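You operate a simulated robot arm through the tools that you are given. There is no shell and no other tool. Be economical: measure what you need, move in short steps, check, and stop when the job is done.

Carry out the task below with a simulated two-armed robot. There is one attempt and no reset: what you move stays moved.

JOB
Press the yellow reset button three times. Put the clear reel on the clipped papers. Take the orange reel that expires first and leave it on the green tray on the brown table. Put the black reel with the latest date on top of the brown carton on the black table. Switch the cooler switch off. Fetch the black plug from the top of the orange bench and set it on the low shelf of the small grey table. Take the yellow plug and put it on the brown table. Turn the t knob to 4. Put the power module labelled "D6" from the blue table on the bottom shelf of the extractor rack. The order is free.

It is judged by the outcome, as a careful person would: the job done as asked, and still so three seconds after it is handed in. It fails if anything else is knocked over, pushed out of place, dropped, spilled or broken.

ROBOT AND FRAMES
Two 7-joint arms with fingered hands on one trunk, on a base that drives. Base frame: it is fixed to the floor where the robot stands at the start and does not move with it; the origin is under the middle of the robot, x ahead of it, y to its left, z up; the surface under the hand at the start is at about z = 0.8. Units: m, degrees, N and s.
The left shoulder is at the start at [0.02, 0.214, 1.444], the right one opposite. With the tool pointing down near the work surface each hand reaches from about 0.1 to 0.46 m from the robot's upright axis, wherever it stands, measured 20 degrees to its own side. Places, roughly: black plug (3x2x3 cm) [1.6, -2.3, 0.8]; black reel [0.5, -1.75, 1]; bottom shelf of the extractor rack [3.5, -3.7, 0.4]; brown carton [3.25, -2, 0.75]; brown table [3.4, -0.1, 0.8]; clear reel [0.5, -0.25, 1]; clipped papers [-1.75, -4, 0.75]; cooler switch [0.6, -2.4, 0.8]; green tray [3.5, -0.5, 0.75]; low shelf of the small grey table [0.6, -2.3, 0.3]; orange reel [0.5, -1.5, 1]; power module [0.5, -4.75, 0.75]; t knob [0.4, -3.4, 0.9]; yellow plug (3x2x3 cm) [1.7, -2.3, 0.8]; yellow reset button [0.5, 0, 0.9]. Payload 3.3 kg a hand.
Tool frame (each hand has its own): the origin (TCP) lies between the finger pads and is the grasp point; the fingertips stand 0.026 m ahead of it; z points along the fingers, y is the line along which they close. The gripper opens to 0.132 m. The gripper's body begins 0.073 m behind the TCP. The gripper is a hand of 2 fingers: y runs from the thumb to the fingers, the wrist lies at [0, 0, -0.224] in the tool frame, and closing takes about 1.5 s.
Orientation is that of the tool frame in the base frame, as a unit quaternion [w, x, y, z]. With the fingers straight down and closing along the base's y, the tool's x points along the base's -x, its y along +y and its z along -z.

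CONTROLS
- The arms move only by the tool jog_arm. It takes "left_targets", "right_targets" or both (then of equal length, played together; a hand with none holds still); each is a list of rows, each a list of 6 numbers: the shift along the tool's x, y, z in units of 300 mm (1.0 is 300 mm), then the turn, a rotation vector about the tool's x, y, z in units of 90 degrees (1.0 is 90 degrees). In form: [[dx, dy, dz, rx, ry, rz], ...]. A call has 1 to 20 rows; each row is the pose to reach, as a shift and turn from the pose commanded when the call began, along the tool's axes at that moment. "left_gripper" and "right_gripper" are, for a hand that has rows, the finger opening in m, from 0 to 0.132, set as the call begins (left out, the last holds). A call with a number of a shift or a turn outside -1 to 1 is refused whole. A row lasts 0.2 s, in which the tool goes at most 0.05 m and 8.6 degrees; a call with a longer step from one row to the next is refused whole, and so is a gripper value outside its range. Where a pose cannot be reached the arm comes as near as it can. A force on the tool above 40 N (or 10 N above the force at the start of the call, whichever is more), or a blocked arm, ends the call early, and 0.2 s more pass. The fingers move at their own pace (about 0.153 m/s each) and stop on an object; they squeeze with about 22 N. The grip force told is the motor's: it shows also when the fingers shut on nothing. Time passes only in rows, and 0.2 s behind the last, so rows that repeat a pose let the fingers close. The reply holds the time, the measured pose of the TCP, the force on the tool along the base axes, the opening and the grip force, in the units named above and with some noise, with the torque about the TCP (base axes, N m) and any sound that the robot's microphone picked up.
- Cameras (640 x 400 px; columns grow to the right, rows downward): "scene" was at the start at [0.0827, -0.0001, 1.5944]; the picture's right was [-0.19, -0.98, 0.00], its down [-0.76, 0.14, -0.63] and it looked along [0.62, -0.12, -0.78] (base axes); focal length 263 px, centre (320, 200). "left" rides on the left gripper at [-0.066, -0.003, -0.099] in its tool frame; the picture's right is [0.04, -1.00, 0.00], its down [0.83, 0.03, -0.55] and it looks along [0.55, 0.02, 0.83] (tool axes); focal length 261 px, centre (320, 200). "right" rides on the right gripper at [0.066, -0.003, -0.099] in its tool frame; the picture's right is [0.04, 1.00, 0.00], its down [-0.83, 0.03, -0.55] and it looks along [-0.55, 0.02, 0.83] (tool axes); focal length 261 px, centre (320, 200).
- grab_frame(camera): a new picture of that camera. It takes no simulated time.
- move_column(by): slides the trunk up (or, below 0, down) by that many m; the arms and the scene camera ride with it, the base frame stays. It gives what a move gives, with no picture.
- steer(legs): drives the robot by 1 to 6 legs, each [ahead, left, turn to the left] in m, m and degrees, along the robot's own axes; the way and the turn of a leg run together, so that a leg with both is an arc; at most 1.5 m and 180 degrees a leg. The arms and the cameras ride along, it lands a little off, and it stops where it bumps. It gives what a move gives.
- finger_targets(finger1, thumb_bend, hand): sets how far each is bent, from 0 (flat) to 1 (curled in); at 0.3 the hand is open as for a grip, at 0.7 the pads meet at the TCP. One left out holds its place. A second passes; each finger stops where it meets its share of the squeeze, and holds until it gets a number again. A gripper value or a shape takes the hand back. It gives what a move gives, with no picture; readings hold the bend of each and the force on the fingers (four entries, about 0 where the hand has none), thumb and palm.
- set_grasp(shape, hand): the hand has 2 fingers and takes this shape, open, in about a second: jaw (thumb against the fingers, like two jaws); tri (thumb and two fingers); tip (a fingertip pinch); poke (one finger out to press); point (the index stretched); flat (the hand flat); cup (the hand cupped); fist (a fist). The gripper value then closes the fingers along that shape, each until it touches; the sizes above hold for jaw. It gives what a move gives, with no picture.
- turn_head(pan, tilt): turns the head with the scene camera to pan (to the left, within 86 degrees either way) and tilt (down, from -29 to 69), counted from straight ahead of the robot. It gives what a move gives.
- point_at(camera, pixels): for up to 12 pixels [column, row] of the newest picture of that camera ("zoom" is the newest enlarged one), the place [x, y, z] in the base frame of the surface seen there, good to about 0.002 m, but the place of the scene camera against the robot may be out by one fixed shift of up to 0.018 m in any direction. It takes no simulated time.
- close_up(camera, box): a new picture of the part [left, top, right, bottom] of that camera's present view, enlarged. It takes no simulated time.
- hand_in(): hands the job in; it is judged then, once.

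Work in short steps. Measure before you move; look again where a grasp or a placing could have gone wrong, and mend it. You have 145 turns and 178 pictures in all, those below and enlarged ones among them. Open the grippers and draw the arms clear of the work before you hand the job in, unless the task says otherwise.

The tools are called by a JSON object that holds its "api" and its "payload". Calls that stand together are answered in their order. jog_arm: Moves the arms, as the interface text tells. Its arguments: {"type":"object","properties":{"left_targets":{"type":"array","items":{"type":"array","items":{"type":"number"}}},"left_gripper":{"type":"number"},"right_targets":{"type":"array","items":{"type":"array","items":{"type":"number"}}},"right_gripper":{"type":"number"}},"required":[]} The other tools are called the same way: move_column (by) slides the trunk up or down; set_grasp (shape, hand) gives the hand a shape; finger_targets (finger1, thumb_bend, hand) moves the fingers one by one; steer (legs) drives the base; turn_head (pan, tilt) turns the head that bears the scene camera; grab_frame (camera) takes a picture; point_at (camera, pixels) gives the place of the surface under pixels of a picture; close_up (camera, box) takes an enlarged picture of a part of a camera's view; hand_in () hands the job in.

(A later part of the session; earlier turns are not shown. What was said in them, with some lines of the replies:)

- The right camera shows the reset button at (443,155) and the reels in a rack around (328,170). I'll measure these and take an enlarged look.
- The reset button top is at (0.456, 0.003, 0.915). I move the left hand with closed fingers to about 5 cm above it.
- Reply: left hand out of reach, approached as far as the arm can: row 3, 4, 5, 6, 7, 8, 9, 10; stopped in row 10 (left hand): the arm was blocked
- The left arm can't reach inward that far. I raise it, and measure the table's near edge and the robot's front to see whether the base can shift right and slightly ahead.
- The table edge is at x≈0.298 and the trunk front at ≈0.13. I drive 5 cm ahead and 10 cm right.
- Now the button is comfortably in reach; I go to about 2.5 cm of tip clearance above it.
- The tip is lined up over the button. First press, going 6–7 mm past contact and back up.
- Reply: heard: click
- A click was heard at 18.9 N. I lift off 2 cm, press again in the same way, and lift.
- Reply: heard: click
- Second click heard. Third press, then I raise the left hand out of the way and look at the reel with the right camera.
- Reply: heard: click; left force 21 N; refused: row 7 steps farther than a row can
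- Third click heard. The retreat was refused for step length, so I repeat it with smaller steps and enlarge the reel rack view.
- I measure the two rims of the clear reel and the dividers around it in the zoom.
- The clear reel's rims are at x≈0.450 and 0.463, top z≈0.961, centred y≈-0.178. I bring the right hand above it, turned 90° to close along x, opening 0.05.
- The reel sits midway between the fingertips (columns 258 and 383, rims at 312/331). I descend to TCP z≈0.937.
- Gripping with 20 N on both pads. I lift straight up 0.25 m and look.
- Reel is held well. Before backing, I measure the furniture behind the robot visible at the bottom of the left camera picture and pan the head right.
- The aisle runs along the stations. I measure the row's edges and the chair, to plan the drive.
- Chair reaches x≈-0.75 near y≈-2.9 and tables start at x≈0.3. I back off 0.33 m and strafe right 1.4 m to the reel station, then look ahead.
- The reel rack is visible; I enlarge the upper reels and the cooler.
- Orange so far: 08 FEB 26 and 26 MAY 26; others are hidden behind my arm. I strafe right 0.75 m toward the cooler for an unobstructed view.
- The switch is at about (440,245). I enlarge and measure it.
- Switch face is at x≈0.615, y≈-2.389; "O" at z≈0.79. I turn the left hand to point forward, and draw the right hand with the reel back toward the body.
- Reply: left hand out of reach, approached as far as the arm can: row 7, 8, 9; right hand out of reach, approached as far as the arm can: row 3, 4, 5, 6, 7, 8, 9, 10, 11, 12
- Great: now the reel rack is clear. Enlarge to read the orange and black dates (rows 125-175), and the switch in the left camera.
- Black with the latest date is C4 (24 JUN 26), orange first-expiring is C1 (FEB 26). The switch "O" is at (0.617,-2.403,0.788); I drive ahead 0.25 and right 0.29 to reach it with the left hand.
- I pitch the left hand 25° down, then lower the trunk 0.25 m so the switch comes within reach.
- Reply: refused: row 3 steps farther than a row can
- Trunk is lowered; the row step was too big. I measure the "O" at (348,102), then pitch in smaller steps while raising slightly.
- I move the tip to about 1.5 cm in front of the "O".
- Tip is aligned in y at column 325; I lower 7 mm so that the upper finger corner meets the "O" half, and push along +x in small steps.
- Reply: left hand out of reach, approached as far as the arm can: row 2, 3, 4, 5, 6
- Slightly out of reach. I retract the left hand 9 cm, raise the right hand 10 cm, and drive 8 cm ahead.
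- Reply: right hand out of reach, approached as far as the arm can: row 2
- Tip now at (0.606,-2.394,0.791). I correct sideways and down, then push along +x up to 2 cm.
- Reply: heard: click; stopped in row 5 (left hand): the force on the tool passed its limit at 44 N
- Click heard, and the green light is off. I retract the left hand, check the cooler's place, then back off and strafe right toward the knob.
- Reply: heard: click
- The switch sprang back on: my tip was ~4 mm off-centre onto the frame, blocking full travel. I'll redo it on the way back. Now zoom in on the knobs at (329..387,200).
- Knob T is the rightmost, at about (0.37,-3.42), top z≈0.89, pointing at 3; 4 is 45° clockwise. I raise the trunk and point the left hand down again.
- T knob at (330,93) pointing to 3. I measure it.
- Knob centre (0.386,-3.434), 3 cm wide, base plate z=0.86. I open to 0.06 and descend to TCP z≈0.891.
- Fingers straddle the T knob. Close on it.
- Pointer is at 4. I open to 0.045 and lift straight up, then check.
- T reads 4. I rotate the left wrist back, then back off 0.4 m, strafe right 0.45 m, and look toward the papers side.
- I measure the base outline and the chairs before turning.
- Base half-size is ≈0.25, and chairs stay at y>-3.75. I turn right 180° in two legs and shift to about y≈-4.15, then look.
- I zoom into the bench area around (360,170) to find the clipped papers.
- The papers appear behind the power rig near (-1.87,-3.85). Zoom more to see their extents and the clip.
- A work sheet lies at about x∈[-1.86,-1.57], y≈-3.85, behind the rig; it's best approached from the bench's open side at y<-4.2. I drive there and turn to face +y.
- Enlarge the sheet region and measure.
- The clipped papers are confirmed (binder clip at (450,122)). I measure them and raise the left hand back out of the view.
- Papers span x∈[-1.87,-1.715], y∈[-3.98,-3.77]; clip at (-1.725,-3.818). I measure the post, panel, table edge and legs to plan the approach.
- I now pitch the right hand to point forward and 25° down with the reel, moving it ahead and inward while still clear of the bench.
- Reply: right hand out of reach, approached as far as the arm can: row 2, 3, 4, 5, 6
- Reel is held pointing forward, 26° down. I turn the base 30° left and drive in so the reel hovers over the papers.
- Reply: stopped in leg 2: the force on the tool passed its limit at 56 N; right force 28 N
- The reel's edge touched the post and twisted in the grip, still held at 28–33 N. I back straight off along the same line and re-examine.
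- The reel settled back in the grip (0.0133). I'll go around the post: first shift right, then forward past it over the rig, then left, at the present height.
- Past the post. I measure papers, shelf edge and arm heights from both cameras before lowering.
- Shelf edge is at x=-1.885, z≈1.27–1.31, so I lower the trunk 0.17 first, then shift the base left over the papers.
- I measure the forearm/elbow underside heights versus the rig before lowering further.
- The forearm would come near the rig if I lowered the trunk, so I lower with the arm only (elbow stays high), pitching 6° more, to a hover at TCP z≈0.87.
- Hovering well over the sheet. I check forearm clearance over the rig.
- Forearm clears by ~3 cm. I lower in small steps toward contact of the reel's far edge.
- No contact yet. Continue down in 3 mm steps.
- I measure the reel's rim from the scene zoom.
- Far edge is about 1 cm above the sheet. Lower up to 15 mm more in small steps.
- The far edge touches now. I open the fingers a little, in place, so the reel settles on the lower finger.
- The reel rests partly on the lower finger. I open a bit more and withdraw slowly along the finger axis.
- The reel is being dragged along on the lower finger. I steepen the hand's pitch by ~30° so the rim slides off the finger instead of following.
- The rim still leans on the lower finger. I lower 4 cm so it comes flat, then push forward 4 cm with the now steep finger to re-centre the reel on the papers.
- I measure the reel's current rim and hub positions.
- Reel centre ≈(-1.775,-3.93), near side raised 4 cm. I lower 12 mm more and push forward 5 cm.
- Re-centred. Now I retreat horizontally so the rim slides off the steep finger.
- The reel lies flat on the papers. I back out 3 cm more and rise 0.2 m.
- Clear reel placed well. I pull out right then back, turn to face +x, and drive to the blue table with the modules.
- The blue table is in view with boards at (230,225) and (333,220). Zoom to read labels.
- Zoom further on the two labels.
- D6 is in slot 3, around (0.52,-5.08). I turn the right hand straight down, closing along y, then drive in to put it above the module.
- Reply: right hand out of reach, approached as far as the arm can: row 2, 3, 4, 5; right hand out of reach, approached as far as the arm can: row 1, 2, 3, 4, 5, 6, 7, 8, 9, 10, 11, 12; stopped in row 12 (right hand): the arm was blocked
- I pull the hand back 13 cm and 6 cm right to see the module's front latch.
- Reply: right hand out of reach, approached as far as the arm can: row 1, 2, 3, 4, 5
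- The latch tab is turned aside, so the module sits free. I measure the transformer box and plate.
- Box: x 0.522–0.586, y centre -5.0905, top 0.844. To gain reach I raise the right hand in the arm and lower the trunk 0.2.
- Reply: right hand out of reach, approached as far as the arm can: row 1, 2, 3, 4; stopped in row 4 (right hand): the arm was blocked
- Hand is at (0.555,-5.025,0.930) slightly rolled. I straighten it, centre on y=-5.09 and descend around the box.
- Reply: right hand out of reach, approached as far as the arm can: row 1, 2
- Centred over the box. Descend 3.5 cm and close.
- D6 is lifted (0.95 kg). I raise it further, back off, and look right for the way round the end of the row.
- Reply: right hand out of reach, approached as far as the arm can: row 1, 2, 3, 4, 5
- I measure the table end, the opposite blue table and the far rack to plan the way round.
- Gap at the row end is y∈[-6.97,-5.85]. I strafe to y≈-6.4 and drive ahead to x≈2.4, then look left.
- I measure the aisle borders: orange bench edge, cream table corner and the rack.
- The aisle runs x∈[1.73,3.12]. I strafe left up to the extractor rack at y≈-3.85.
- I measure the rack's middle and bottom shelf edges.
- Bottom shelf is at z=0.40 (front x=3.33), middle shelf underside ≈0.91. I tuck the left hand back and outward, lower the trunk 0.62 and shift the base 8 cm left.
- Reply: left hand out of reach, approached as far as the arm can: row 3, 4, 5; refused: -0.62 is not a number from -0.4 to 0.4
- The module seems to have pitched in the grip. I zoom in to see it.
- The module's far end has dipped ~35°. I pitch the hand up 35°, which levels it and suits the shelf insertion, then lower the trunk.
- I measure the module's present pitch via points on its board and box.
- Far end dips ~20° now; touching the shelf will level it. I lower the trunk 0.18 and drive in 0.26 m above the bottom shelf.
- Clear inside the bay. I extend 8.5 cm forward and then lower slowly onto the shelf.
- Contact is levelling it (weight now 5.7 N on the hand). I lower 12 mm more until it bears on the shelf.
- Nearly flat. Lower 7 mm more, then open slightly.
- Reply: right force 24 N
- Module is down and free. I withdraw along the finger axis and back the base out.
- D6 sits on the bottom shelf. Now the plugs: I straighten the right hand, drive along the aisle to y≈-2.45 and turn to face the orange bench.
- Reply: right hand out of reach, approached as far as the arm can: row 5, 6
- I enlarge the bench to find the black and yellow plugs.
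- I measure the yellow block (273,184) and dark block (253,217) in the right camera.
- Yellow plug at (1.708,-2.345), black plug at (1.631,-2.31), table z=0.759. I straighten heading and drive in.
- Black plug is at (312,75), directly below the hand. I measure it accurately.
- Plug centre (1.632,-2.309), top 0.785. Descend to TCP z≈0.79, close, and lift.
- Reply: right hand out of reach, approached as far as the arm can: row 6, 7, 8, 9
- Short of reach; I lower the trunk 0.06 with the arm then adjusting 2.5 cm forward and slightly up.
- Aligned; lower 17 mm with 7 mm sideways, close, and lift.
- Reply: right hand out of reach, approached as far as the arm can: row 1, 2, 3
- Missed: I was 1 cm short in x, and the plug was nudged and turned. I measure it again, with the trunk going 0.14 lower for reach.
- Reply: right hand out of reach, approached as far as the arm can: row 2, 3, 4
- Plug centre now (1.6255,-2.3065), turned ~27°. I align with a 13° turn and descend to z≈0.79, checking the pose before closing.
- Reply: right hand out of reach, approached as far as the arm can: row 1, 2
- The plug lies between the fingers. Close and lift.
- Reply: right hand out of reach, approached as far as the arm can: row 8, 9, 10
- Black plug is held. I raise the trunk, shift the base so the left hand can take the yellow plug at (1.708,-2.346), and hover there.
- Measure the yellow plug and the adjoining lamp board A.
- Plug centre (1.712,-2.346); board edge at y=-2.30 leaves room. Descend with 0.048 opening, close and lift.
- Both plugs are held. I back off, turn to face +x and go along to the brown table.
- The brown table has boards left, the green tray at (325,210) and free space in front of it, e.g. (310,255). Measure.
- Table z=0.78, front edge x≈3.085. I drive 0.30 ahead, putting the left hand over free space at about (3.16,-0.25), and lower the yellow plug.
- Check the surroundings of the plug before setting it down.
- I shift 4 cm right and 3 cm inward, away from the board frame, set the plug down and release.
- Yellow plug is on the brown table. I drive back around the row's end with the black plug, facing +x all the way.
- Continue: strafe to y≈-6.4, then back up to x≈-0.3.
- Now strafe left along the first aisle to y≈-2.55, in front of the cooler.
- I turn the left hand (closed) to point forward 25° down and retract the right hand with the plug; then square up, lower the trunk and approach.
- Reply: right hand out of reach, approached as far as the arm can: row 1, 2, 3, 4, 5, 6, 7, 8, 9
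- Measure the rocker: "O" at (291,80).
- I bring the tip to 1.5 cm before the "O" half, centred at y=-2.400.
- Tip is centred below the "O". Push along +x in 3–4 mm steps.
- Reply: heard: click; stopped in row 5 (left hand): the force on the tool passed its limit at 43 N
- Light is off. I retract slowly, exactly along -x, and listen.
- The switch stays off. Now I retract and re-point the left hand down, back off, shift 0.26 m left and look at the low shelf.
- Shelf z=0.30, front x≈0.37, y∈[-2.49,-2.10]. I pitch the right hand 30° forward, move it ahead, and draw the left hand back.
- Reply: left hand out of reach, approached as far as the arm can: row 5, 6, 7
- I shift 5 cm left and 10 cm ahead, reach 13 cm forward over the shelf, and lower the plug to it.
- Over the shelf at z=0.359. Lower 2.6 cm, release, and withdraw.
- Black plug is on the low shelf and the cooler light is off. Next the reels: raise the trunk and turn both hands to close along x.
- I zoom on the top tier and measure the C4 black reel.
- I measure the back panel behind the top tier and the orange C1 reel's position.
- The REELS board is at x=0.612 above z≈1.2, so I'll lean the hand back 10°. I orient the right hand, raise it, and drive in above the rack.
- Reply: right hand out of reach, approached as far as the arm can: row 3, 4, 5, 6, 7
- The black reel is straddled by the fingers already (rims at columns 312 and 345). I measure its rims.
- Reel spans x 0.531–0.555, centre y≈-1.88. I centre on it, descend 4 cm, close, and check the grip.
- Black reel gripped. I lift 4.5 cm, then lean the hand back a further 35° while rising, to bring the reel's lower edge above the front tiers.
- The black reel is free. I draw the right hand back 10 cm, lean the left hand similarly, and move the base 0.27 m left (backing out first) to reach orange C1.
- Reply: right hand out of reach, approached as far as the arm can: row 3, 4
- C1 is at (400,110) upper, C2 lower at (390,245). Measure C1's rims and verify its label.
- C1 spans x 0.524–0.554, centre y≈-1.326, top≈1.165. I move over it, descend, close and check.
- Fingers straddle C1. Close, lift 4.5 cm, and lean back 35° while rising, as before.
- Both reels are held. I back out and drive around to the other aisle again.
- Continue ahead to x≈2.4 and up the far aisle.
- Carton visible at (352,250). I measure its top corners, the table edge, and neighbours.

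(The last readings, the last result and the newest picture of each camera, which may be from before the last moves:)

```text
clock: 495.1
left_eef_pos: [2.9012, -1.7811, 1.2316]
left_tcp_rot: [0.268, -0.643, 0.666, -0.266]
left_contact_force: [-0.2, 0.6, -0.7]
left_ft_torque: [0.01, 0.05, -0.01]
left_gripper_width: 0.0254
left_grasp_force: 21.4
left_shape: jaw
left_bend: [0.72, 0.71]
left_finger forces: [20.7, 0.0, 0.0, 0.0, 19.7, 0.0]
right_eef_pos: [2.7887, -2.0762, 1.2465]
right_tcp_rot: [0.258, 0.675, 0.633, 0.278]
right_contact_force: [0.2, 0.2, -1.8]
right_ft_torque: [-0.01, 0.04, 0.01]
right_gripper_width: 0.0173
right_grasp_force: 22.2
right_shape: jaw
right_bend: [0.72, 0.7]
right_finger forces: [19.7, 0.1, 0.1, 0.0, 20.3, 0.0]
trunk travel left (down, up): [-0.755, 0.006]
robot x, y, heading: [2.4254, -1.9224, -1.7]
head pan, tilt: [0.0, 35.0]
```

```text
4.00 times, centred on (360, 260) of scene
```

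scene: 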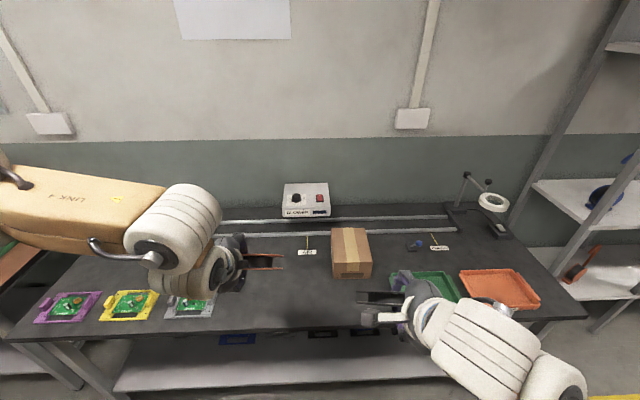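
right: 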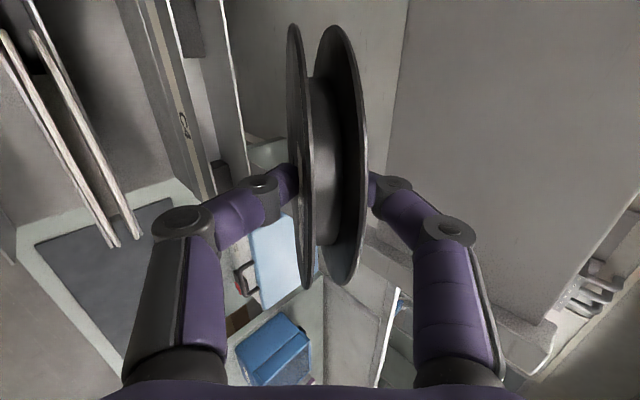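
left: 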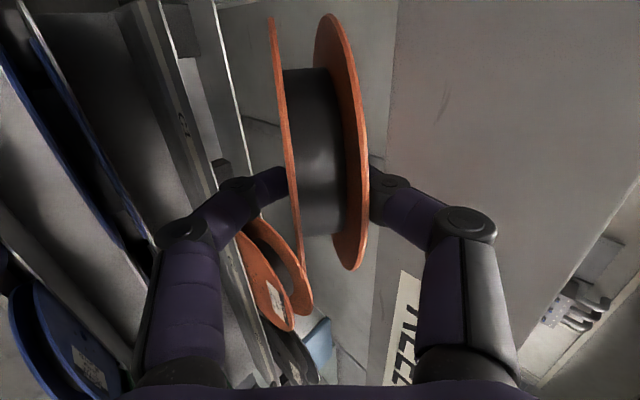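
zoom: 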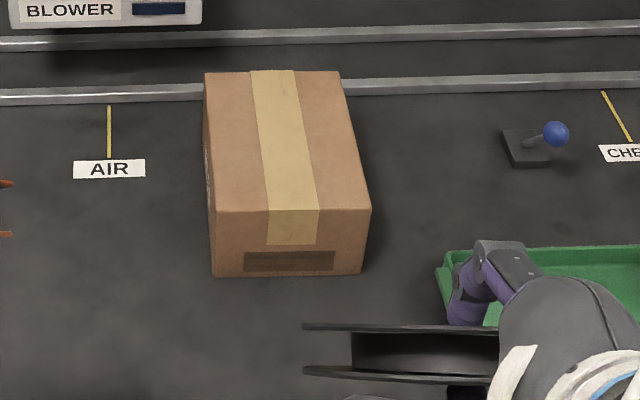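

Carton top: x 3.20–3.40, y≈-2.0..-2.15, z=0.879. I pitch the black reel to 30° below horizontal and drive in square to the carton.

{"api": "jog_arm", "payload": {"right_targets": [[0, 0, 0, -0.085, 0, 0], [0, 0, 0, -0.17, 0, 0], [0, 0, 0, -0.17, 0, 0]]}}

{"api": "steer", "payload": {"legs": [[0.31, -0.015, 1.7]]}}

{"api": "grab_frame", "payload": {"camera": "right"}}

```text
clock: 495.9
left_eef_pos: [2.8996, -1.7813, 1.232]
left_tcp_rot: [0.267, -0.644, 0.666, -0.266]
left_contact_force: [-0.2, -0.3, -1.5]
left_ft_torque: [0.01, 0.05, 0.02]
left_gripper_width: 0.0256
left_grasp_force: 22.0
left_shape: jaw
left_bend: [0.72, 0.71]
left_finger forces: [20.7, 0.0, 0.0, 0.0, 19.8, 0.0]
right_eef_pos: [2.7895, -2.0754, 1.247]
right_tcp_rot: [0.345, 0.634, 0.591, 0.361]
right_contact_force: [0.9, -0.2, -0.4]
right_ft_torque: [0.01, 0.07, 0.01]
right_gripper_width: 0.0175
right_grasp_force: 22.3
right_shape: jaw
right_bend: [0.72, 0.7]
right_finger forces: [19.6, 0.1, 0.0, 0.0, 20.4, 0.0]
trunk travel left (down, up): [-0.755, 0.006]
robot x, y, heading: [2.4261, -1.9285, -2.0]
head pan, tilt: [0.0, 35.0]
```

```text
clock: 498.0
left_eef_pos: [3.2103, -1.7921, 1.2311]
left_tcp_rot: [0.27, -0.651, 0.659, -0.263]
left_contact_force: [0.0, -0.6, -0.9]
left_ft_torque: [0.01, 0.05, -0.01]
left_gripper_width: 0.0257
left_grasp_force: 21.5
left_shape: jaw
left_bend: [0.72, 0.71]
left_finger forces: [20.7, 0.1, 0.1, 0.1, 19.7, 0.1]
right_eef_pos: [3.1067, -2.0902, 1.2472]
right_tcp_rot: [0.34, 0.628, 0.599, 0.363]
right_contact_force: [-0.2, 0.6, -1.4]
right_ft_torque: [0.01, 0.07, -0.04]
right_gripper_width: 0.0176
right_grasp_force: 21.7
right_shape: jaw
right_bend: [0.72, 0.7]
right_finger forces: [19.5, 0.0, 0.0, 0.0, 20.5, 0.0]
trunk travel left (down, up): [-0.755, 0.006]
robot x, y, heading: [2.738, -1.9507, -0.6]
head pan, tilt: [0.0, 35.0]
```

```text
32 pictures are left
```

right: 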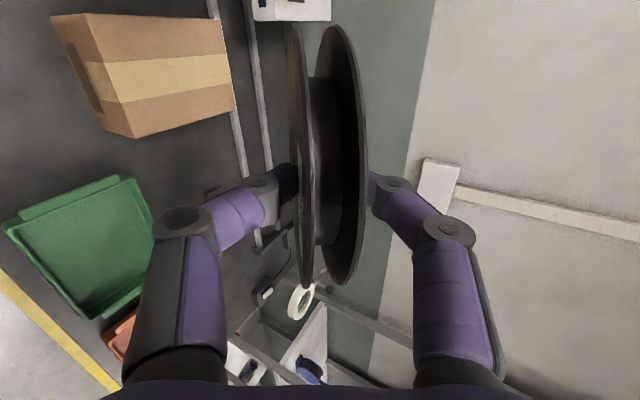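

Measure the carton's corners with the right (unbiased) camera.

{"api": "point_at", "payload": {"camera": "right", "pixels": [[222, 25], [228, 80], [130, 125], [80, 25], [60, 20], [100, 110], [160, 75], [120, 90], [105, 30], [200, 110]]}}

```text
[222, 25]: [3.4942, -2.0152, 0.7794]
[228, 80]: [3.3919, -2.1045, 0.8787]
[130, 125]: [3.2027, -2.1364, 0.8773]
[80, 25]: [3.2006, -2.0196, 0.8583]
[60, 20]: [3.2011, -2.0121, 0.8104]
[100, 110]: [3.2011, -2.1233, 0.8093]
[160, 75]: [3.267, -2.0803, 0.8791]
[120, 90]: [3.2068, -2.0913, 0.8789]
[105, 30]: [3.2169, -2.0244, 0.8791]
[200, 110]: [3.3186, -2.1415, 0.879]
```

Carton centre (3.298,-2.079). I bring the reel over it and lower until its far edge nearly touches.

{"api": "jog_arm", "payload": {"right_targets": [[0.001, -0.068, 0.132, 0, 0, 0], [0.001, -0.135, 0.264, 0, 0, 0], [0.002, -0.203, 0.396, 0, 0, 0], [0.003, -0.27, 0.527, 0, 0, 0], [0.004, -0.338, 0.659, 0, 0, 0], [0.004, -0.406, 0.791, 0, 0, 0], [0.005, -0.473, 0.923, 0, 0, 0], [0.005, -0.473, 0.923, 0, 0, 0], [0.003, -0.52, 0.951, 0, 0, 0], [0.001, -0.55, 0.968, 0, 0, 0], [0.0, -0.568, 0.979, 0, 0, 0]]}}

{"api": "close_up", "payload": {"camera": "scene", "box": [200, 180, 500, 390]}}

```text
clock: 500.4
left_eef_pos: [3.2104, -1.7924, 1.2323]
left_tcp_rot: [0.271, -0.651, 0.659, -0.263]
left_contact_force: [-0.4, 0.2, -1.7]
left_ft_torque: [0.0, 0.03, -0.02]
left_gripper_width: 0.0256
left_grasp_force: 22.0
left_shape: jaw
left_bend: [0.72, 0.71]
left_finger forces: [20.7, 0.0, 0.0, 0.0, 19.8, 0.0]
right_eef_pos: [3.275, -2.0798, 0.9506]
right_tcp_rot: [0.341, 0.628, 0.598, 0.364]
right_contact_force: [-1.4, 0.0, 1.5]
right_ft_torque: [-0.05, -0.19, 0.01]
right_gripper_width: 0.0181
right_grasp_force: 22.1
right_shape: jaw
right_bend: [0.74, 0.7]
right_finger forces: [22.3, 0.0, 0.0, 0.0, 21.6, 0.0]
trunk travel left (down, up): [-0.755, 0.006]
robot x, y, heading: [2.7391, -1.9535, -0.8]
head pan, tilt: [0.0, 35.0]
```

```text
1.90 times, centred on (350, 285) of scene
5 turns are left
```

zoom: 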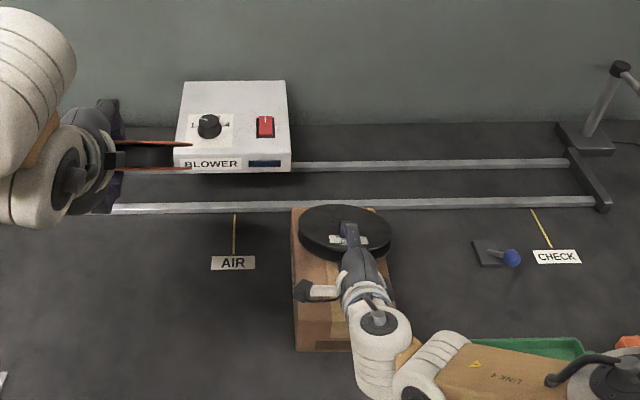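

Only 5 turns remain, so I combine steps. The far edge bears on the carton (torque −0.19): open wide, pitch down to free the rim, retreat and rise; then drive to the brown table, lower the trunk and pitch the orange reel.

{"api": "jog_arm", "payload": {"right_targets": [[0, 0, 0, 0, 0, 0], [0, 0, 0, 0, 0, 0], [0, 0, 0, 0, 0, 0], [0, 0, 0, 0, 0, 0]], "right_gripper": 0.1}}

{"api": "jog_arm", "payload": {"right_targets": [[0, 0, 0, 0.0875, 0, 0], [0, 0, 0, 0.175, 0, 0], [0, 0, 0, 0.2625, 0, 0], [0, 0, 0, 0.35, 0, 0], [0, 0, 0, 0.35, 0, 0]]}}

{"api": "jog_arm", "payload": {"right_targets": [[0, -0.088, -0.047, 0, 0, 0], [0, -0.177, -0.094, 0, 0, 0], [0, -0.112, -0.214, 0, 0, 0], [0, -0.045, -0.34, 0, 0, 0], [0, 0.02, -0.46, 0, 0, 0], [0, 0.085, -0.585, 0, 0, 0], [0, 0.15, -0.71, 0, 0, 0], [0, 0.215, -0.83, 0, 0, 0]]}}

{"api": "close_up", "payload": {"camera": "scene", "box": [280, 200, 440, 310]}}

{"api": "steer", "payload": {"legs": [[-0.33, 0, 0.8], [0, 0.7, -0.6], [0, 0.65, -0.6], [0.37, 0, 0]]}}

{"api": "move_column", "payload": {"by": -0.2}}

{"api": "jog_arm", "payload": {"left_targets": [[0, 0, 0, 0.085, 0, 0], [0, 0, 0, 0.17, 0, 0], [0, 0, 0, 0.17, 0, 0]]}}

{"api": "grab_frame", "payload": {"camera": "scene"}}

{"api": "grab_frame", "payload": {"camera": "left"}}

```text
clock: 501.4
left_eef_pos: [3.2098, -1.7923, 1.2316]
left_tcp_rot: [0.271, -0.65, 0.659, -0.263]
left_contact_force: [0.3, -0.2, -1.3]
left_ft_torque: [0.05, 0.04, -0.03]
left_gripper_width: 0.0254
left_grasp_force: 22.2
left_shape: jaw
left_bend: [0.72, 0.71]
left_finger forces: [20.7, 0.0, 0.1, 0.0, 19.6, 0.0]
right_eef_pos: [3.2737, -2.08, 0.9504]
right_tcp_rot: [0.341, 0.628, 0.597, 0.364]
right_contact_force: [0.0, -0.1, -0.5]
right_ft_torque: [0.0, -0.02, -0.03]
right_gripper_width: 0.1
right_grasp_force: 0.1
right_shape: jaw
right_bend: [0.63, 0.49]
right_finger forces: [0.0, 0.1, 0.0, 0.0, 0.5, 0.0]
trunk travel left (down, up): [-0.755, 0.006]
robot x, y, heading: [2.7397, -1.9475, -0.6]
head pan, tilt: [0.0, 35.0]
```

```text
clock: 502.6
left_eef_pos: [3.2107, -1.7932, 1.2317]
left_tcp_rot: [0.271, -0.65, 0.659, -0.263]
left_contact_force: [-0.1, 0.4, -1.4]
left_ft_torque: [0.0, 0.05, 0.0]
left_gripper_width: 0.0256
left_grasp_force: 22.5
left_shape: jaw
left_bend: [0.72, 0.71]
left_finger forces: [20.7, 0.0, 0.0, 0.1, 19.8, 0.0]
right_eef_pos: [3.2747, -2.0791, 0.9521]
right_tcp_rot: [0.158, 0.696, 0.675, 0.188]
right_contact_force: [0.7, -0.5, -0.7]
right_ft_torque: [0.0, -0.06, 0.01]
right_gripper_width: 0.0999
right_grasp_force: 0.1
right_shape: jaw
right_bend: [0.63, 0.49]
right_finger forces: [0.0, 0.0, 0.1, 0.0, 0.4, 0.0]
trunk travel left (down, up): [-0.755, 0.006]
robot x, y, heading: [2.738, -1.951, -0.8]
head pan, tilt: [0.0, 35.0]
```

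```text
clock: 504.4
left_eef_pos: [3.2103, -1.7915, 1.2319]
left_tcp_rot: [0.271, -0.65, 0.659, -0.263]
left_contact_force: [0.2, -0.7, -1.5]
left_ft_torque: [-0.01, 0.01, 0.0]
left_gripper_width: 0.0257
left_grasp_force: 22.2
left_shape: jaw
left_bend: [0.72, 0.71]
left_finger forces: [20.7, 0.0, 0.1, 0.0, 19.7, 0.0]
right_eef_pos: [3.2158, -2.0912, 1.202]
right_tcp_rot: [0.157, 0.697, 0.674, 0.187]
right_contact_force: [0.6, -1.5, 1.1]
right_ft_torque: [0.0, 0.03, 0.02]
right_gripper_width: 0.0998
right_grasp_force: 0.1
right_shape: jaw
right_bend: [0.63, 0.49]
right_finger forces: [0.0, 0.1, 0.1, 0.0, 0.0, 0.1]
trunk travel left (down, up): [-0.755, 0.006]
robot x, y, heading: [2.7335, -1.9478, -0.7]
head pan, tilt: [0.0, 35.0]
```

```text
3.64 times, centred on (360, 255) of scene
```

zoom: 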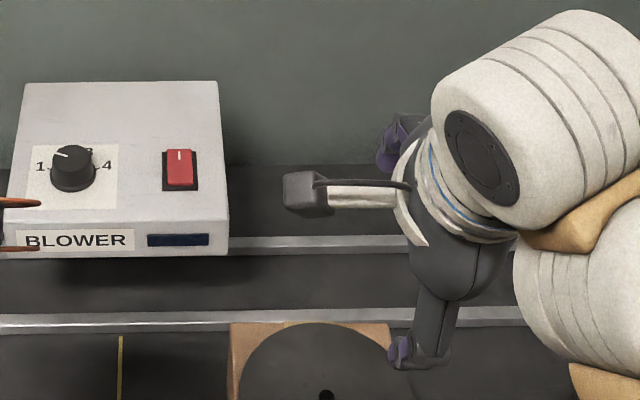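

```text
clock: 515.1
left_eef_pos: [3.2302, -0.4216, 1.232]
left_tcp_rot: [-0.276, 0.664, -0.645, 0.257]
left_contact_force: [-0.1, -0.2, -0.8]
left_ft_torque: [0.0, 0.04, 0.03]
left_gripper_width: 0.0254
left_grasp_force: 22.0
left_shape: jaw
left_bend: [0.72, 0.71]
left_finger forces: [20.6, 0.1, 0.1, 0.0, 19.7, 0.0]
right_eef_pos: [3.2489, -0.7191, 1.2007]
right_tcp_rot: [0.153, 0.682, 0.689, 0.191]
right_contact_force: [0.6, -0.6, -0.6]
right_ft_torque: [-0.02, 0.0, 0.02]
right_gripper_width: 0.1
right_grasp_force: 0.1
right_shape: jaw
right_bend: [0.63, 0.49]
right_finger forces: [0.1, 0.0, 0.0, 0.0, 0.0, 0.0]
trunk travel left (down, up): [-0.755, 0.006]
robot x, y, heading: [2.7628, -0.5989, 1.8]
head pan, tilt: [0.0, 35.0]
```

```text
clock: 517.3
left_eef_pos: [3.2278, -0.4212, 1.031]
left_tcp_rot: [-0.275, 0.664, -0.645, 0.258]
left_contact_force: [0.0, -0.4, -1.4]
left_ft_torque: [-0.03, 0.06, -0.03]
left_gripper_width: 0.0255
left_grasp_force: 21.7
left_shape: jaw
left_bend: [0.72, 0.71]
left_finger forces: [20.7, 0.0, 0.0, 0.0, 19.8, 0.1]
right_eef_pos: [3.2488, -0.7174, 1.0016]
right_tcp_rot: [0.154, 0.682, 0.689, 0.192]
right_contact_force: [0.3, 0.2, -0.7]
right_ft_torque: [0.02, -0.01, 0.01]
right_gripper_width: 0.0998
right_grasp_force: 0.2
right_shape: jaw
right_bend: [0.63, 0.49]
right_finger forces: [0.0, 0.0, 0.1, 0.0, 0.1, 0.0]
trunk travel left (down, up): [-0.555, 0.206]
robot x, y, heading: [2.7638, -0.5977, 1.7]
head pan, tilt: [0.0, 35.0]
```

```text
clock: 518.1
left_eef_pos: [3.2293, -0.4204, 1.0315]
left_tcp_rot: [-0.361, 0.622, -0.605, 0.341]
left_contact_force: [0.6, 0.5, -1.1]
left_ft_torque: [0.04, 0.07, 0.0]
left_gripper_width: 0.0256
left_grasp_force: 22.0
left_shape: jaw
left_bend: [0.72, 0.71]
left_finger forces: [20.7, 0.0, 0.0, 0.0, 19.5, 0.0]
right_eef_pos: [3.25, -0.7175, 1.0024]
right_tcp_rot: [0.153, 0.682, 0.689, 0.19]
right_contact_force: [0.3, -0.5, 0.6]
right_ft_torque: [-0.03, 0.02, -0.02]
right_gripper_width: 0.0995
right_grasp_force: 0.0
right_shape: jaw
right_bend: [0.63, 0.49]
right_finger forces: [0.0, 0.1, 0.1, 0.0, 0.1, 0.1]
trunk travel left (down, up): [-0.555, 0.206]
robot x, y, heading: [2.765, -0.5966, 2.0]
head pan, tilt: [0.0, 35.0]
```

```text
29 pictures are left
```

scene: 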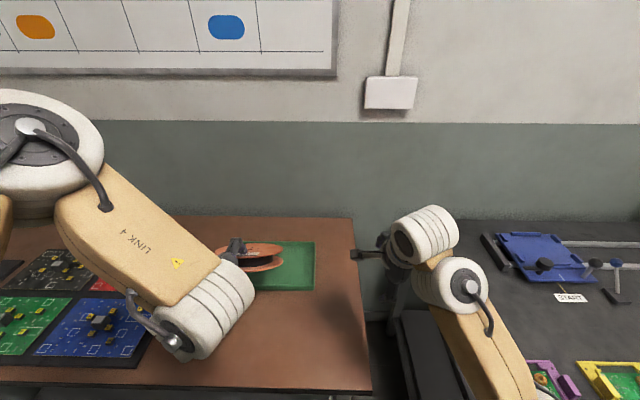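

```text
28 pictures are left
4 turns are left
```

left: 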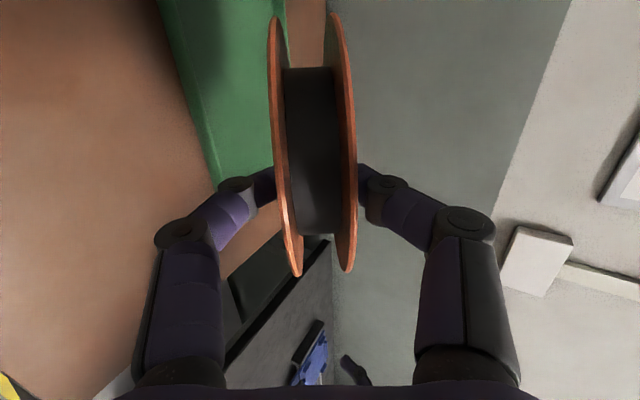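

The black reel lies flat on the carton. For the orange reel I move to a hover ~3 cm above contact over the tray centre and measure the tray corners.

{"api": "point_at", "payload": {"camera": "scene", "pixels": [[313, 244], [314, 289], [280, 290], [262, 291], [300, 265], [285, 243]]}}

{"api": "jog_arm", "payload": {"left_targets": [[0.015, 0.031, 0.14, 0, 0, 0], [0.031, 0.062, 0.28, 0, 0, 0], [0.046, 0.092, 0.42, 0, 0, 0], [0.062, 0.123, 0.56, 0, 0, 0], [0.077, 0.154, 0.7, 0, 0, 0], [0.077, 0.154, 0.7, 0, 0, 0]]}}

{"api": "grab_frame", "payload": {"camera": "left"}}

{"api": "close_up", "payload": {"camera": "scene", "box": [180, 200, 380, 340]}}

{"api": "point_at", "payload": {"camera": "left", "pixels": [[200, 60], [215, 150], [180, 100], [240, 60], [150, 40], [225, 180]]}}

```text
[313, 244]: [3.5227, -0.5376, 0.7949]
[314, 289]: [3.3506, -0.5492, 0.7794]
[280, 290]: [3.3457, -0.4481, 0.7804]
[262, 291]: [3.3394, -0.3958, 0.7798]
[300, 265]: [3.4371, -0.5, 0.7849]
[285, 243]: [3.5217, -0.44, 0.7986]
```

```text
clock: 519.5
left_eef_pos: [3.388, -0.4397, 0.8853]
left_tcp_rot: [-0.363, 0.621, -0.605, 0.342]
left_contact_force: [0.7, 0.8, -1.6]
left_ft_torque: [0.0, 0.05, 0.02]
left_gripper_width: 0.0253
left_grasp_force: 22.4
left_shape: jaw
left_bend: [0.73, 0.71]
left_finger forces: [20.6, 0.0, 0.0, 0.0, 19.4, 0.0]
right_eef_pos: [3.2478, -0.7184, 1.0032]
right_tcp_rot: [0.155, 0.682, 0.689, 0.191]
right_contact_force: [-0.4, 0.1, -0.7]
right_ft_torque: [-0.02, 0.01, 0.03]
right_gripper_width: 0.0997
right_grasp_force: 0.1
right_shape: jaw
right_bend: [0.63, 0.49]
right_finger forces: [0.1, 0.1, 0.0, 0.0, 0.1, 0.0]
trunk travel left (down, up): [-0.555, 0.206]
robot x, y, heading: [2.7647, -0.5959, 1.9]
head pan, tilt: [0.0, 35.0]
```

```text
27 pictures are left
```

left: 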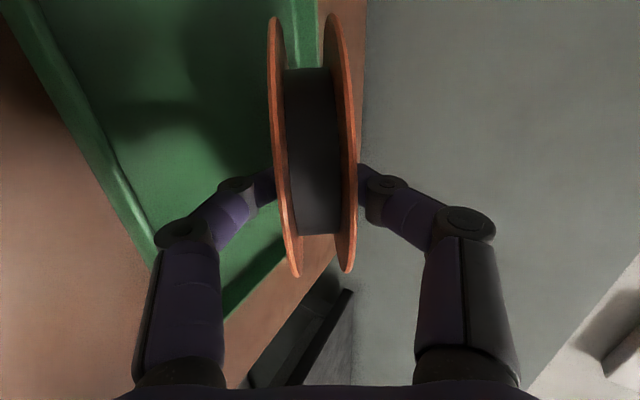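

```text
2.86 times, centred on (280, 270) of scene
```

zoom: 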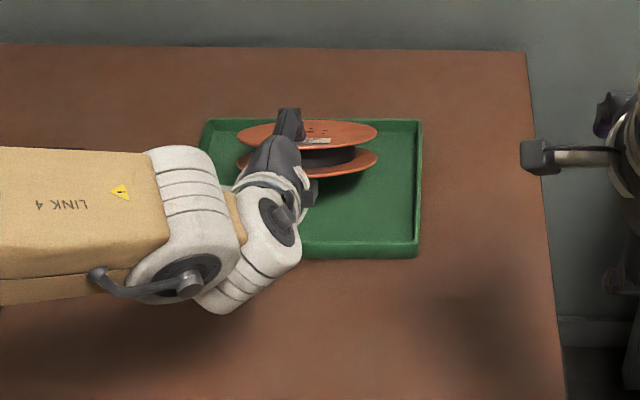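

```text
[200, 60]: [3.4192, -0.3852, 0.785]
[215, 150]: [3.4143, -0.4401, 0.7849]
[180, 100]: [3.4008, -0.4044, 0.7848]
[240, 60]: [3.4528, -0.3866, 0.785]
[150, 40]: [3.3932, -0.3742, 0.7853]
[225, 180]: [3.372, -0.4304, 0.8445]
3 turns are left
```

Tray floor z=0.785, x 3.345–3.52: the reel is centred. Lower to contact, open, pitch down with a slight rise, open wider, retreat up, and look.

{"api": "jog_arm", "payload": {"left_targets": [[0, 0.02, 0.017, 0, 0, 0], [0, 0.04, 0.032, 0, 0, 0], [0, 0.06, 0.048, 0, 0, 0], [0, 0.079, 0.0625, 0, 0, 0], [0, 0.079, 0.0625, 0, 0, 0]]}}

{"api": "jog_arm", "payload": {"left_targets": [[0, 0, 0, 0, 0, 0], [0, 0, 0, 0, 0, 0], [0, 0, 0, 0, 0, 0]], "left_gripper": 0.07}}

{"api": "jog_arm", "payload": {"left_targets": [[0, -0.009, -0.005, -0.0875, 0, 0], [0, -0.017, -0.01, -0.175, 0, 0], [0, -0.026, -0.015, -0.2625, 0, 0], [0, -0.034, -0.02, -0.35, 0, 0], [0, -0.034, -0.02, -0.35, 0, 0]]}}

{"api": "jog_arm", "payload": {"left_targets": [[0, 0, 0, 0, 0, 0], [0, 0, 0, 0, 0, 0], [0, 0, 0, 0, 0, 0]], "left_gripper": 0.1}}

{"api": "jog_arm", "payload": {"left_targets": [[0, 0.006, -0.06, 0, 0, 0], [0, 0.041, -0.135, 0, 0, 0], [0, -0.007, -0.26, 0, 0, 0], [0, -0.066, -0.38, 0, 0, 0], [0, -0.131, -0.516, 0, 0, 0], [0, -0.196, -0.651, 0, 0, 0], [0, -0.196, -0.651, 0, 0, 0]]}}

{"api": "grab_frame", "payload": {"camera": "left"}}

{"api": "close_up", "payload": {"camera": "scene", "box": [180, 200, 380, 340]}}

```text
clock: 520.7
left_eef_pos: [3.3906, -0.4374, 0.8569]
left_tcp_rot: [-0.363, 0.621, -0.605, 0.342]
left_contact_force: [0.3, -0.4, 3.0]
left_ft_torque: [-0.01, -0.44, -0.01]
left_gripper_width: 0.0254
left_grasp_force: 22.3
left_shape: jaw
left_bend: [0.71, 0.73]
left_finger forces: [21.8, 0.0, 0.0, 0.0, 24.6, 0.0]
right_eef_pos: [3.2479, -0.7178, 1.003]
right_tcp_rot: [0.154, 0.682, 0.689, 0.192]
right_contact_force: [0.5, 0.3, 0.2]
right_ft_torque: [0.02, 0.03, -0.02]
right_gripper_width: 0.0999
right_grasp_force: 0.1
right_shape: jaw
right_bend: [0.63, 0.49]
right_finger forces: [0.1, 0.0, 0.1, 0.0, 0.1, 0.0]
trunk travel left (down, up): [-0.555, 0.206]
robot x, y, heading: [2.7652, -0.5987, 1.8]
head pan, tilt: [0.0, 35.0]
```

```text
clock: 521.5
left_eef_pos: [3.39, -0.4376, 0.8559]
left_tcp_rot: [-0.362, 0.622, -0.605, 0.341]
left_contact_force: [0.5, 0.3, 0.0]
left_ft_torque: [0.02, -0.01, -0.01]
left_gripper_width: 0.0698
left_grasp_force: 0.0
left_shape: jaw
left_bend: [0.72, 0.7]
left_finger forces: [1.6, 0.0, 0.0, 0.0, 0.0, 0.1]
right_eef_pos: [3.247, -0.7183, 1.0015]
right_tcp_rot: [0.153, 0.682, 0.689, 0.191]
right_contact_force: [0.1, 0.8, 0.6]
right_ft_torque: [-0.01, 0.03, 0.03]
right_gripper_width: 0.0995
right_grasp_force: 0.1
right_shape: jaw
right_bend: [0.63, 0.49]
right_finger forces: [0.0, 0.1, 0.0, 0.0, 0.0, 0.0]
trunk travel left (down, up): [-0.555, 0.206]
robot x, y, heading: [2.7615, -0.5976, 1.7]
head pan, tilt: [0.0, 35.0]
```

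```text
clock: 522.7
left_eef_pos: [3.3782, -0.4377, 0.8743]
left_tcp_rot: [-0.179, 0.698, -0.674, 0.165]
left_contact_force: [0.2, -0.5, 0.1]
left_ft_torque: [-0.04, 0.0, 0.01]
left_gripper_width: 0.0703
left_grasp_force: 0.0
left_shape: jaw
left_bend: [0.72, 0.7]
left_finger forces: [0.1, 0.0, 0.1, 0.1, 0.0, 0.0]
left hand out of reach, approached as far as the arm can: row 4, 5
right_eef_pos: [3.2488, -0.7197, 1.0008]
right_tcp_rot: [0.154, 0.682, 0.689, 0.191]
right_contact_force: [0.3, 0.0, -0.8]
right_ft_torque: [0.0, 0.01, -0.03]
right_gripper_width: 0.0997
right_grasp_force: 0.0
right_shape: jaw
right_bend: [0.63, 0.49]
right_finger forces: [0.1, 0.1, 0.1, 0.1, 0.0, 0.0]
trunk travel left (down, up): [-0.555, 0.206]
robot x, y, heading: [2.7626, -0.5982, 1.8]
head pan, tilt: [0.0, 35.0]
```

```text
clock: 523.5
left_eef_pos: [3.3788, -0.4391, 0.8731]
left_tcp_rot: [-0.179, 0.697, -0.675, 0.164]
left_contact_force: [0.0, -1.0, -0.5]
left_ft_torque: [-0.03, -0.04, -0.01]
left_gripper_width: 0.0997
left_grasp_force: 0.1
left_shape: jaw
left_bend: [0.63, 0.49]
left_finger forces: [0.0, 0.1, 0.0, 0.1, 0.0, 0.1]
right_eef_pos: [3.2481, -0.7196, 1.0013]
right_tcp_rot: [0.155, 0.682, 0.689, 0.191]
right_contact_force: [-0.4, 0.1, 0.3]
right_ft_torque: [0.0, 0.0, 0.02]
right_gripper_width: 0.1
right_grasp_force: 0.1
right_shape: jaw
right_bend: [0.63, 0.49]
right_finger forces: [0.0, 0.0, 0.0, 0.0, 0.1, 0.1]
trunk travel left (down, up): [-0.555, 0.206]
robot x, y, heading: [2.7637, -0.5976, 1.8]
head pan, tilt: [0.0, 35.0]
```

```text
clock: 525.1
left_eef_pos: [3.337, -0.4435, 1.0729]
left_tcp_rot: [-0.179, 0.696, -0.675, 0.165]
left_contact_force: [0.9, 0.0, -1.1]
left_ft_torque: [0.02, 0.0, -0.01]
left_gripper_width: 0.1001
left_grasp_force: 0.1
left_shape: jaw
left_bend: [0.63, 0.49]
left_finger forces: [0.0, 0.0, 0.1, 0.0, 0.0, 0.0]
right_eef_pos: [3.2491, -0.7176, 1.0018]
right_tcp_rot: [0.154, 0.682, 0.689, 0.19]
right_contact_force: [0.3, -0.4, -0.1]
right_ft_torque: [0.02, 0.01, 0.02]
right_gripper_width: 0.1
right_grasp_force: 0.1
right_shape: jaw
right_bend: [0.63, 0.49]
right_finger forces: [0.0, 0.1, 0.0, 0.0, 0.0, 0.0]
trunk travel left (down, up): [-0.555, 0.206]
robot x, y, heading: [2.7639, -0.5975, 1.5]
head pan, tilt: [0.0, 35.0]
```

```text
25 pictures are left
```

left: 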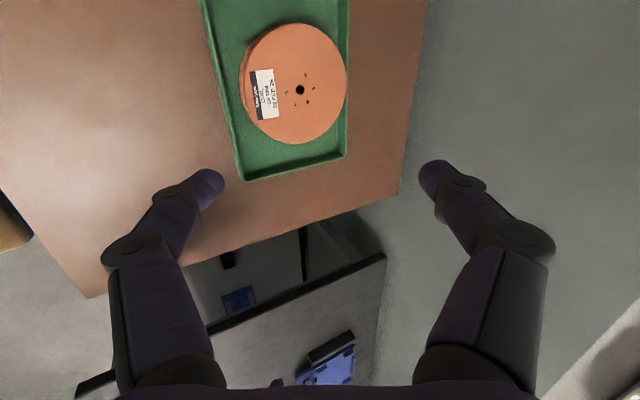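

```text
2.86 times, centred on (280, 270) of scene
2 turns are left
```

zoom: 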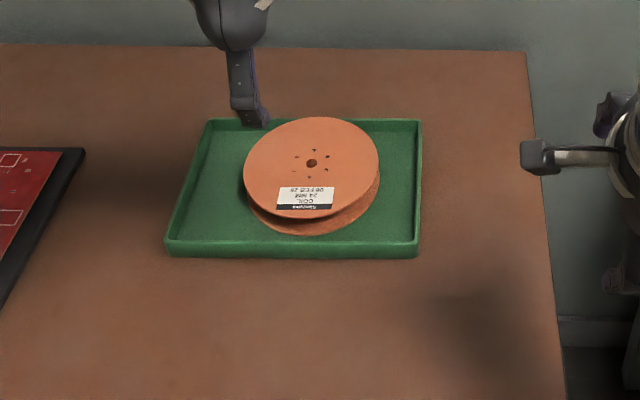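

The orange reel (08 FEB 26) lies flat in the tray. I raise the trunk, back clear of the table with open hands, and take a last look at the carton.

{"api": "steer", "payload": {"legs": [[-0.35, 0, 0]]}}

{"api": "turn_head", "payload": {"pan": -50, "tilt": 30}}

{"api": "grab_frame", "payload": {"camera": "scene"}}

```text
clock: 527.4
left_eef_pos: [2.9767, -0.4525, 1.0724]
left_tcp_rot: [-0.18, 0.698, -0.673, 0.165]
left_contact_force: [-0.3, -0.2, 0.1]
left_ft_torque: [0.0, 0.0, 0.01]
left_gripper_width: 0.0996
left_grasp_force: 0.0
left_shape: jaw
left_bend: [0.63, 0.49]
left_finger forces: [0.1, 0.1, 0.0, 0.0, 0.1, 0.0]
right_eef_pos: [2.8878, -0.7304, 1.0027]
right_tcp_rot: [0.154, 0.681, 0.69, 0.191]
right_contact_force: [0.3, -0.5, -0.6]
right_ft_torque: [-0.01, 0.0, -0.01]
right_gripper_width: 0.1
right_grasp_force: 0.1
right_shape: jaw
right_bend: [0.63, 0.49]
right_finger forces: [0.1, 0.1, 0.0, 0.0, 0.0, 0.1]
trunk travel left (down, up): [-0.555, 0.206]
robot x, y, heading: [2.4026, -0.6123, 1.9]
head pan, tilt: [0.0, 35.0]
```

```text
clock: 528.6
left_eef_pos: [2.9772, -0.4539, 1.0722]
left_tcp_rot: [-0.18, 0.697, -0.674, 0.164]
left_contact_force: [0.8, -0.4, -0.3]
left_ft_torque: [0.03, -0.01, -0.03]
left_gripper_width: 0.0998
left_grasp_force: 0.1
left_shape: jaw
left_bend: [0.63, 0.49]
left_finger forces: [0.1, 0.0, 0.0, 0.1, 0.0, 0.1]
right_eef_pos: [2.89, -0.7305, 1.0034]
right_tcp_rot: [0.154, 0.681, 0.69, 0.191]
right_contact_force: [-0.2, 1.1, 0.2]
right_ft_torque: [-0.01, 0.0, 0.01]
right_gripper_width: 0.1001
right_grasp_force: 0.0
right_shape: jaw
right_bend: [0.63, 0.49]
right_finger forces: [0.1, 0.0, 0.0, 0.1, 0.1, 0.0]
trunk travel left (down, up): [-0.555, 0.206]
robot x, y, heading: [2.4052, -0.6088, 2.2]
head pan, tilt: [-50.0, 30.0]
```

```text
23 pictures are left
1 turns are left
```

scene: 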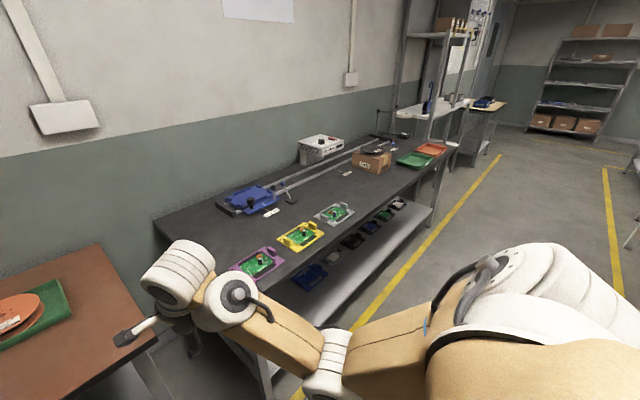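

The black reel lies on the carton at (372,150), the orange reel is in the tray, and both hands are open and clear. I hand the job in.

{"api": "hand_in", "payload": {}}

```text
The job is handed in.
```

I carried out all nine tasks and handed the job in; the result has not come back to me.

- **Reset button:** pressed three times, with a click heard each time.
- **Clear reel:** lies flat on the clipped papers. On the way in, the reel bumped the post beside the papers, at the "MAIN" switch. I saw no damage, but did not check whether that switch moved. The paper stack shifted a few millimetres.
- **Orange reel:** the one dated 08 FEB 26 lies flat in the green tray on the brown table.
- **Black reel:** the one dated 24 JUN 26 is on top of the brown carton.
- **Cooler switch:** off. My first press sprang back on, so I redid it. The light was still out when I last saw it.
- **Black plug:** on the low shelf of the small grey table. My first grasp missed and nudged it on the bench before I picked it up.
- **Yellow plug:** on the brown table, near the front edge.
- **T knob:** turned to 4.
- **Module D6:** flat on the bottom shelf of the extractor rack.

When I took the clear reel, my hand brushed the grey reel next to it. That reel stayed in its slot.
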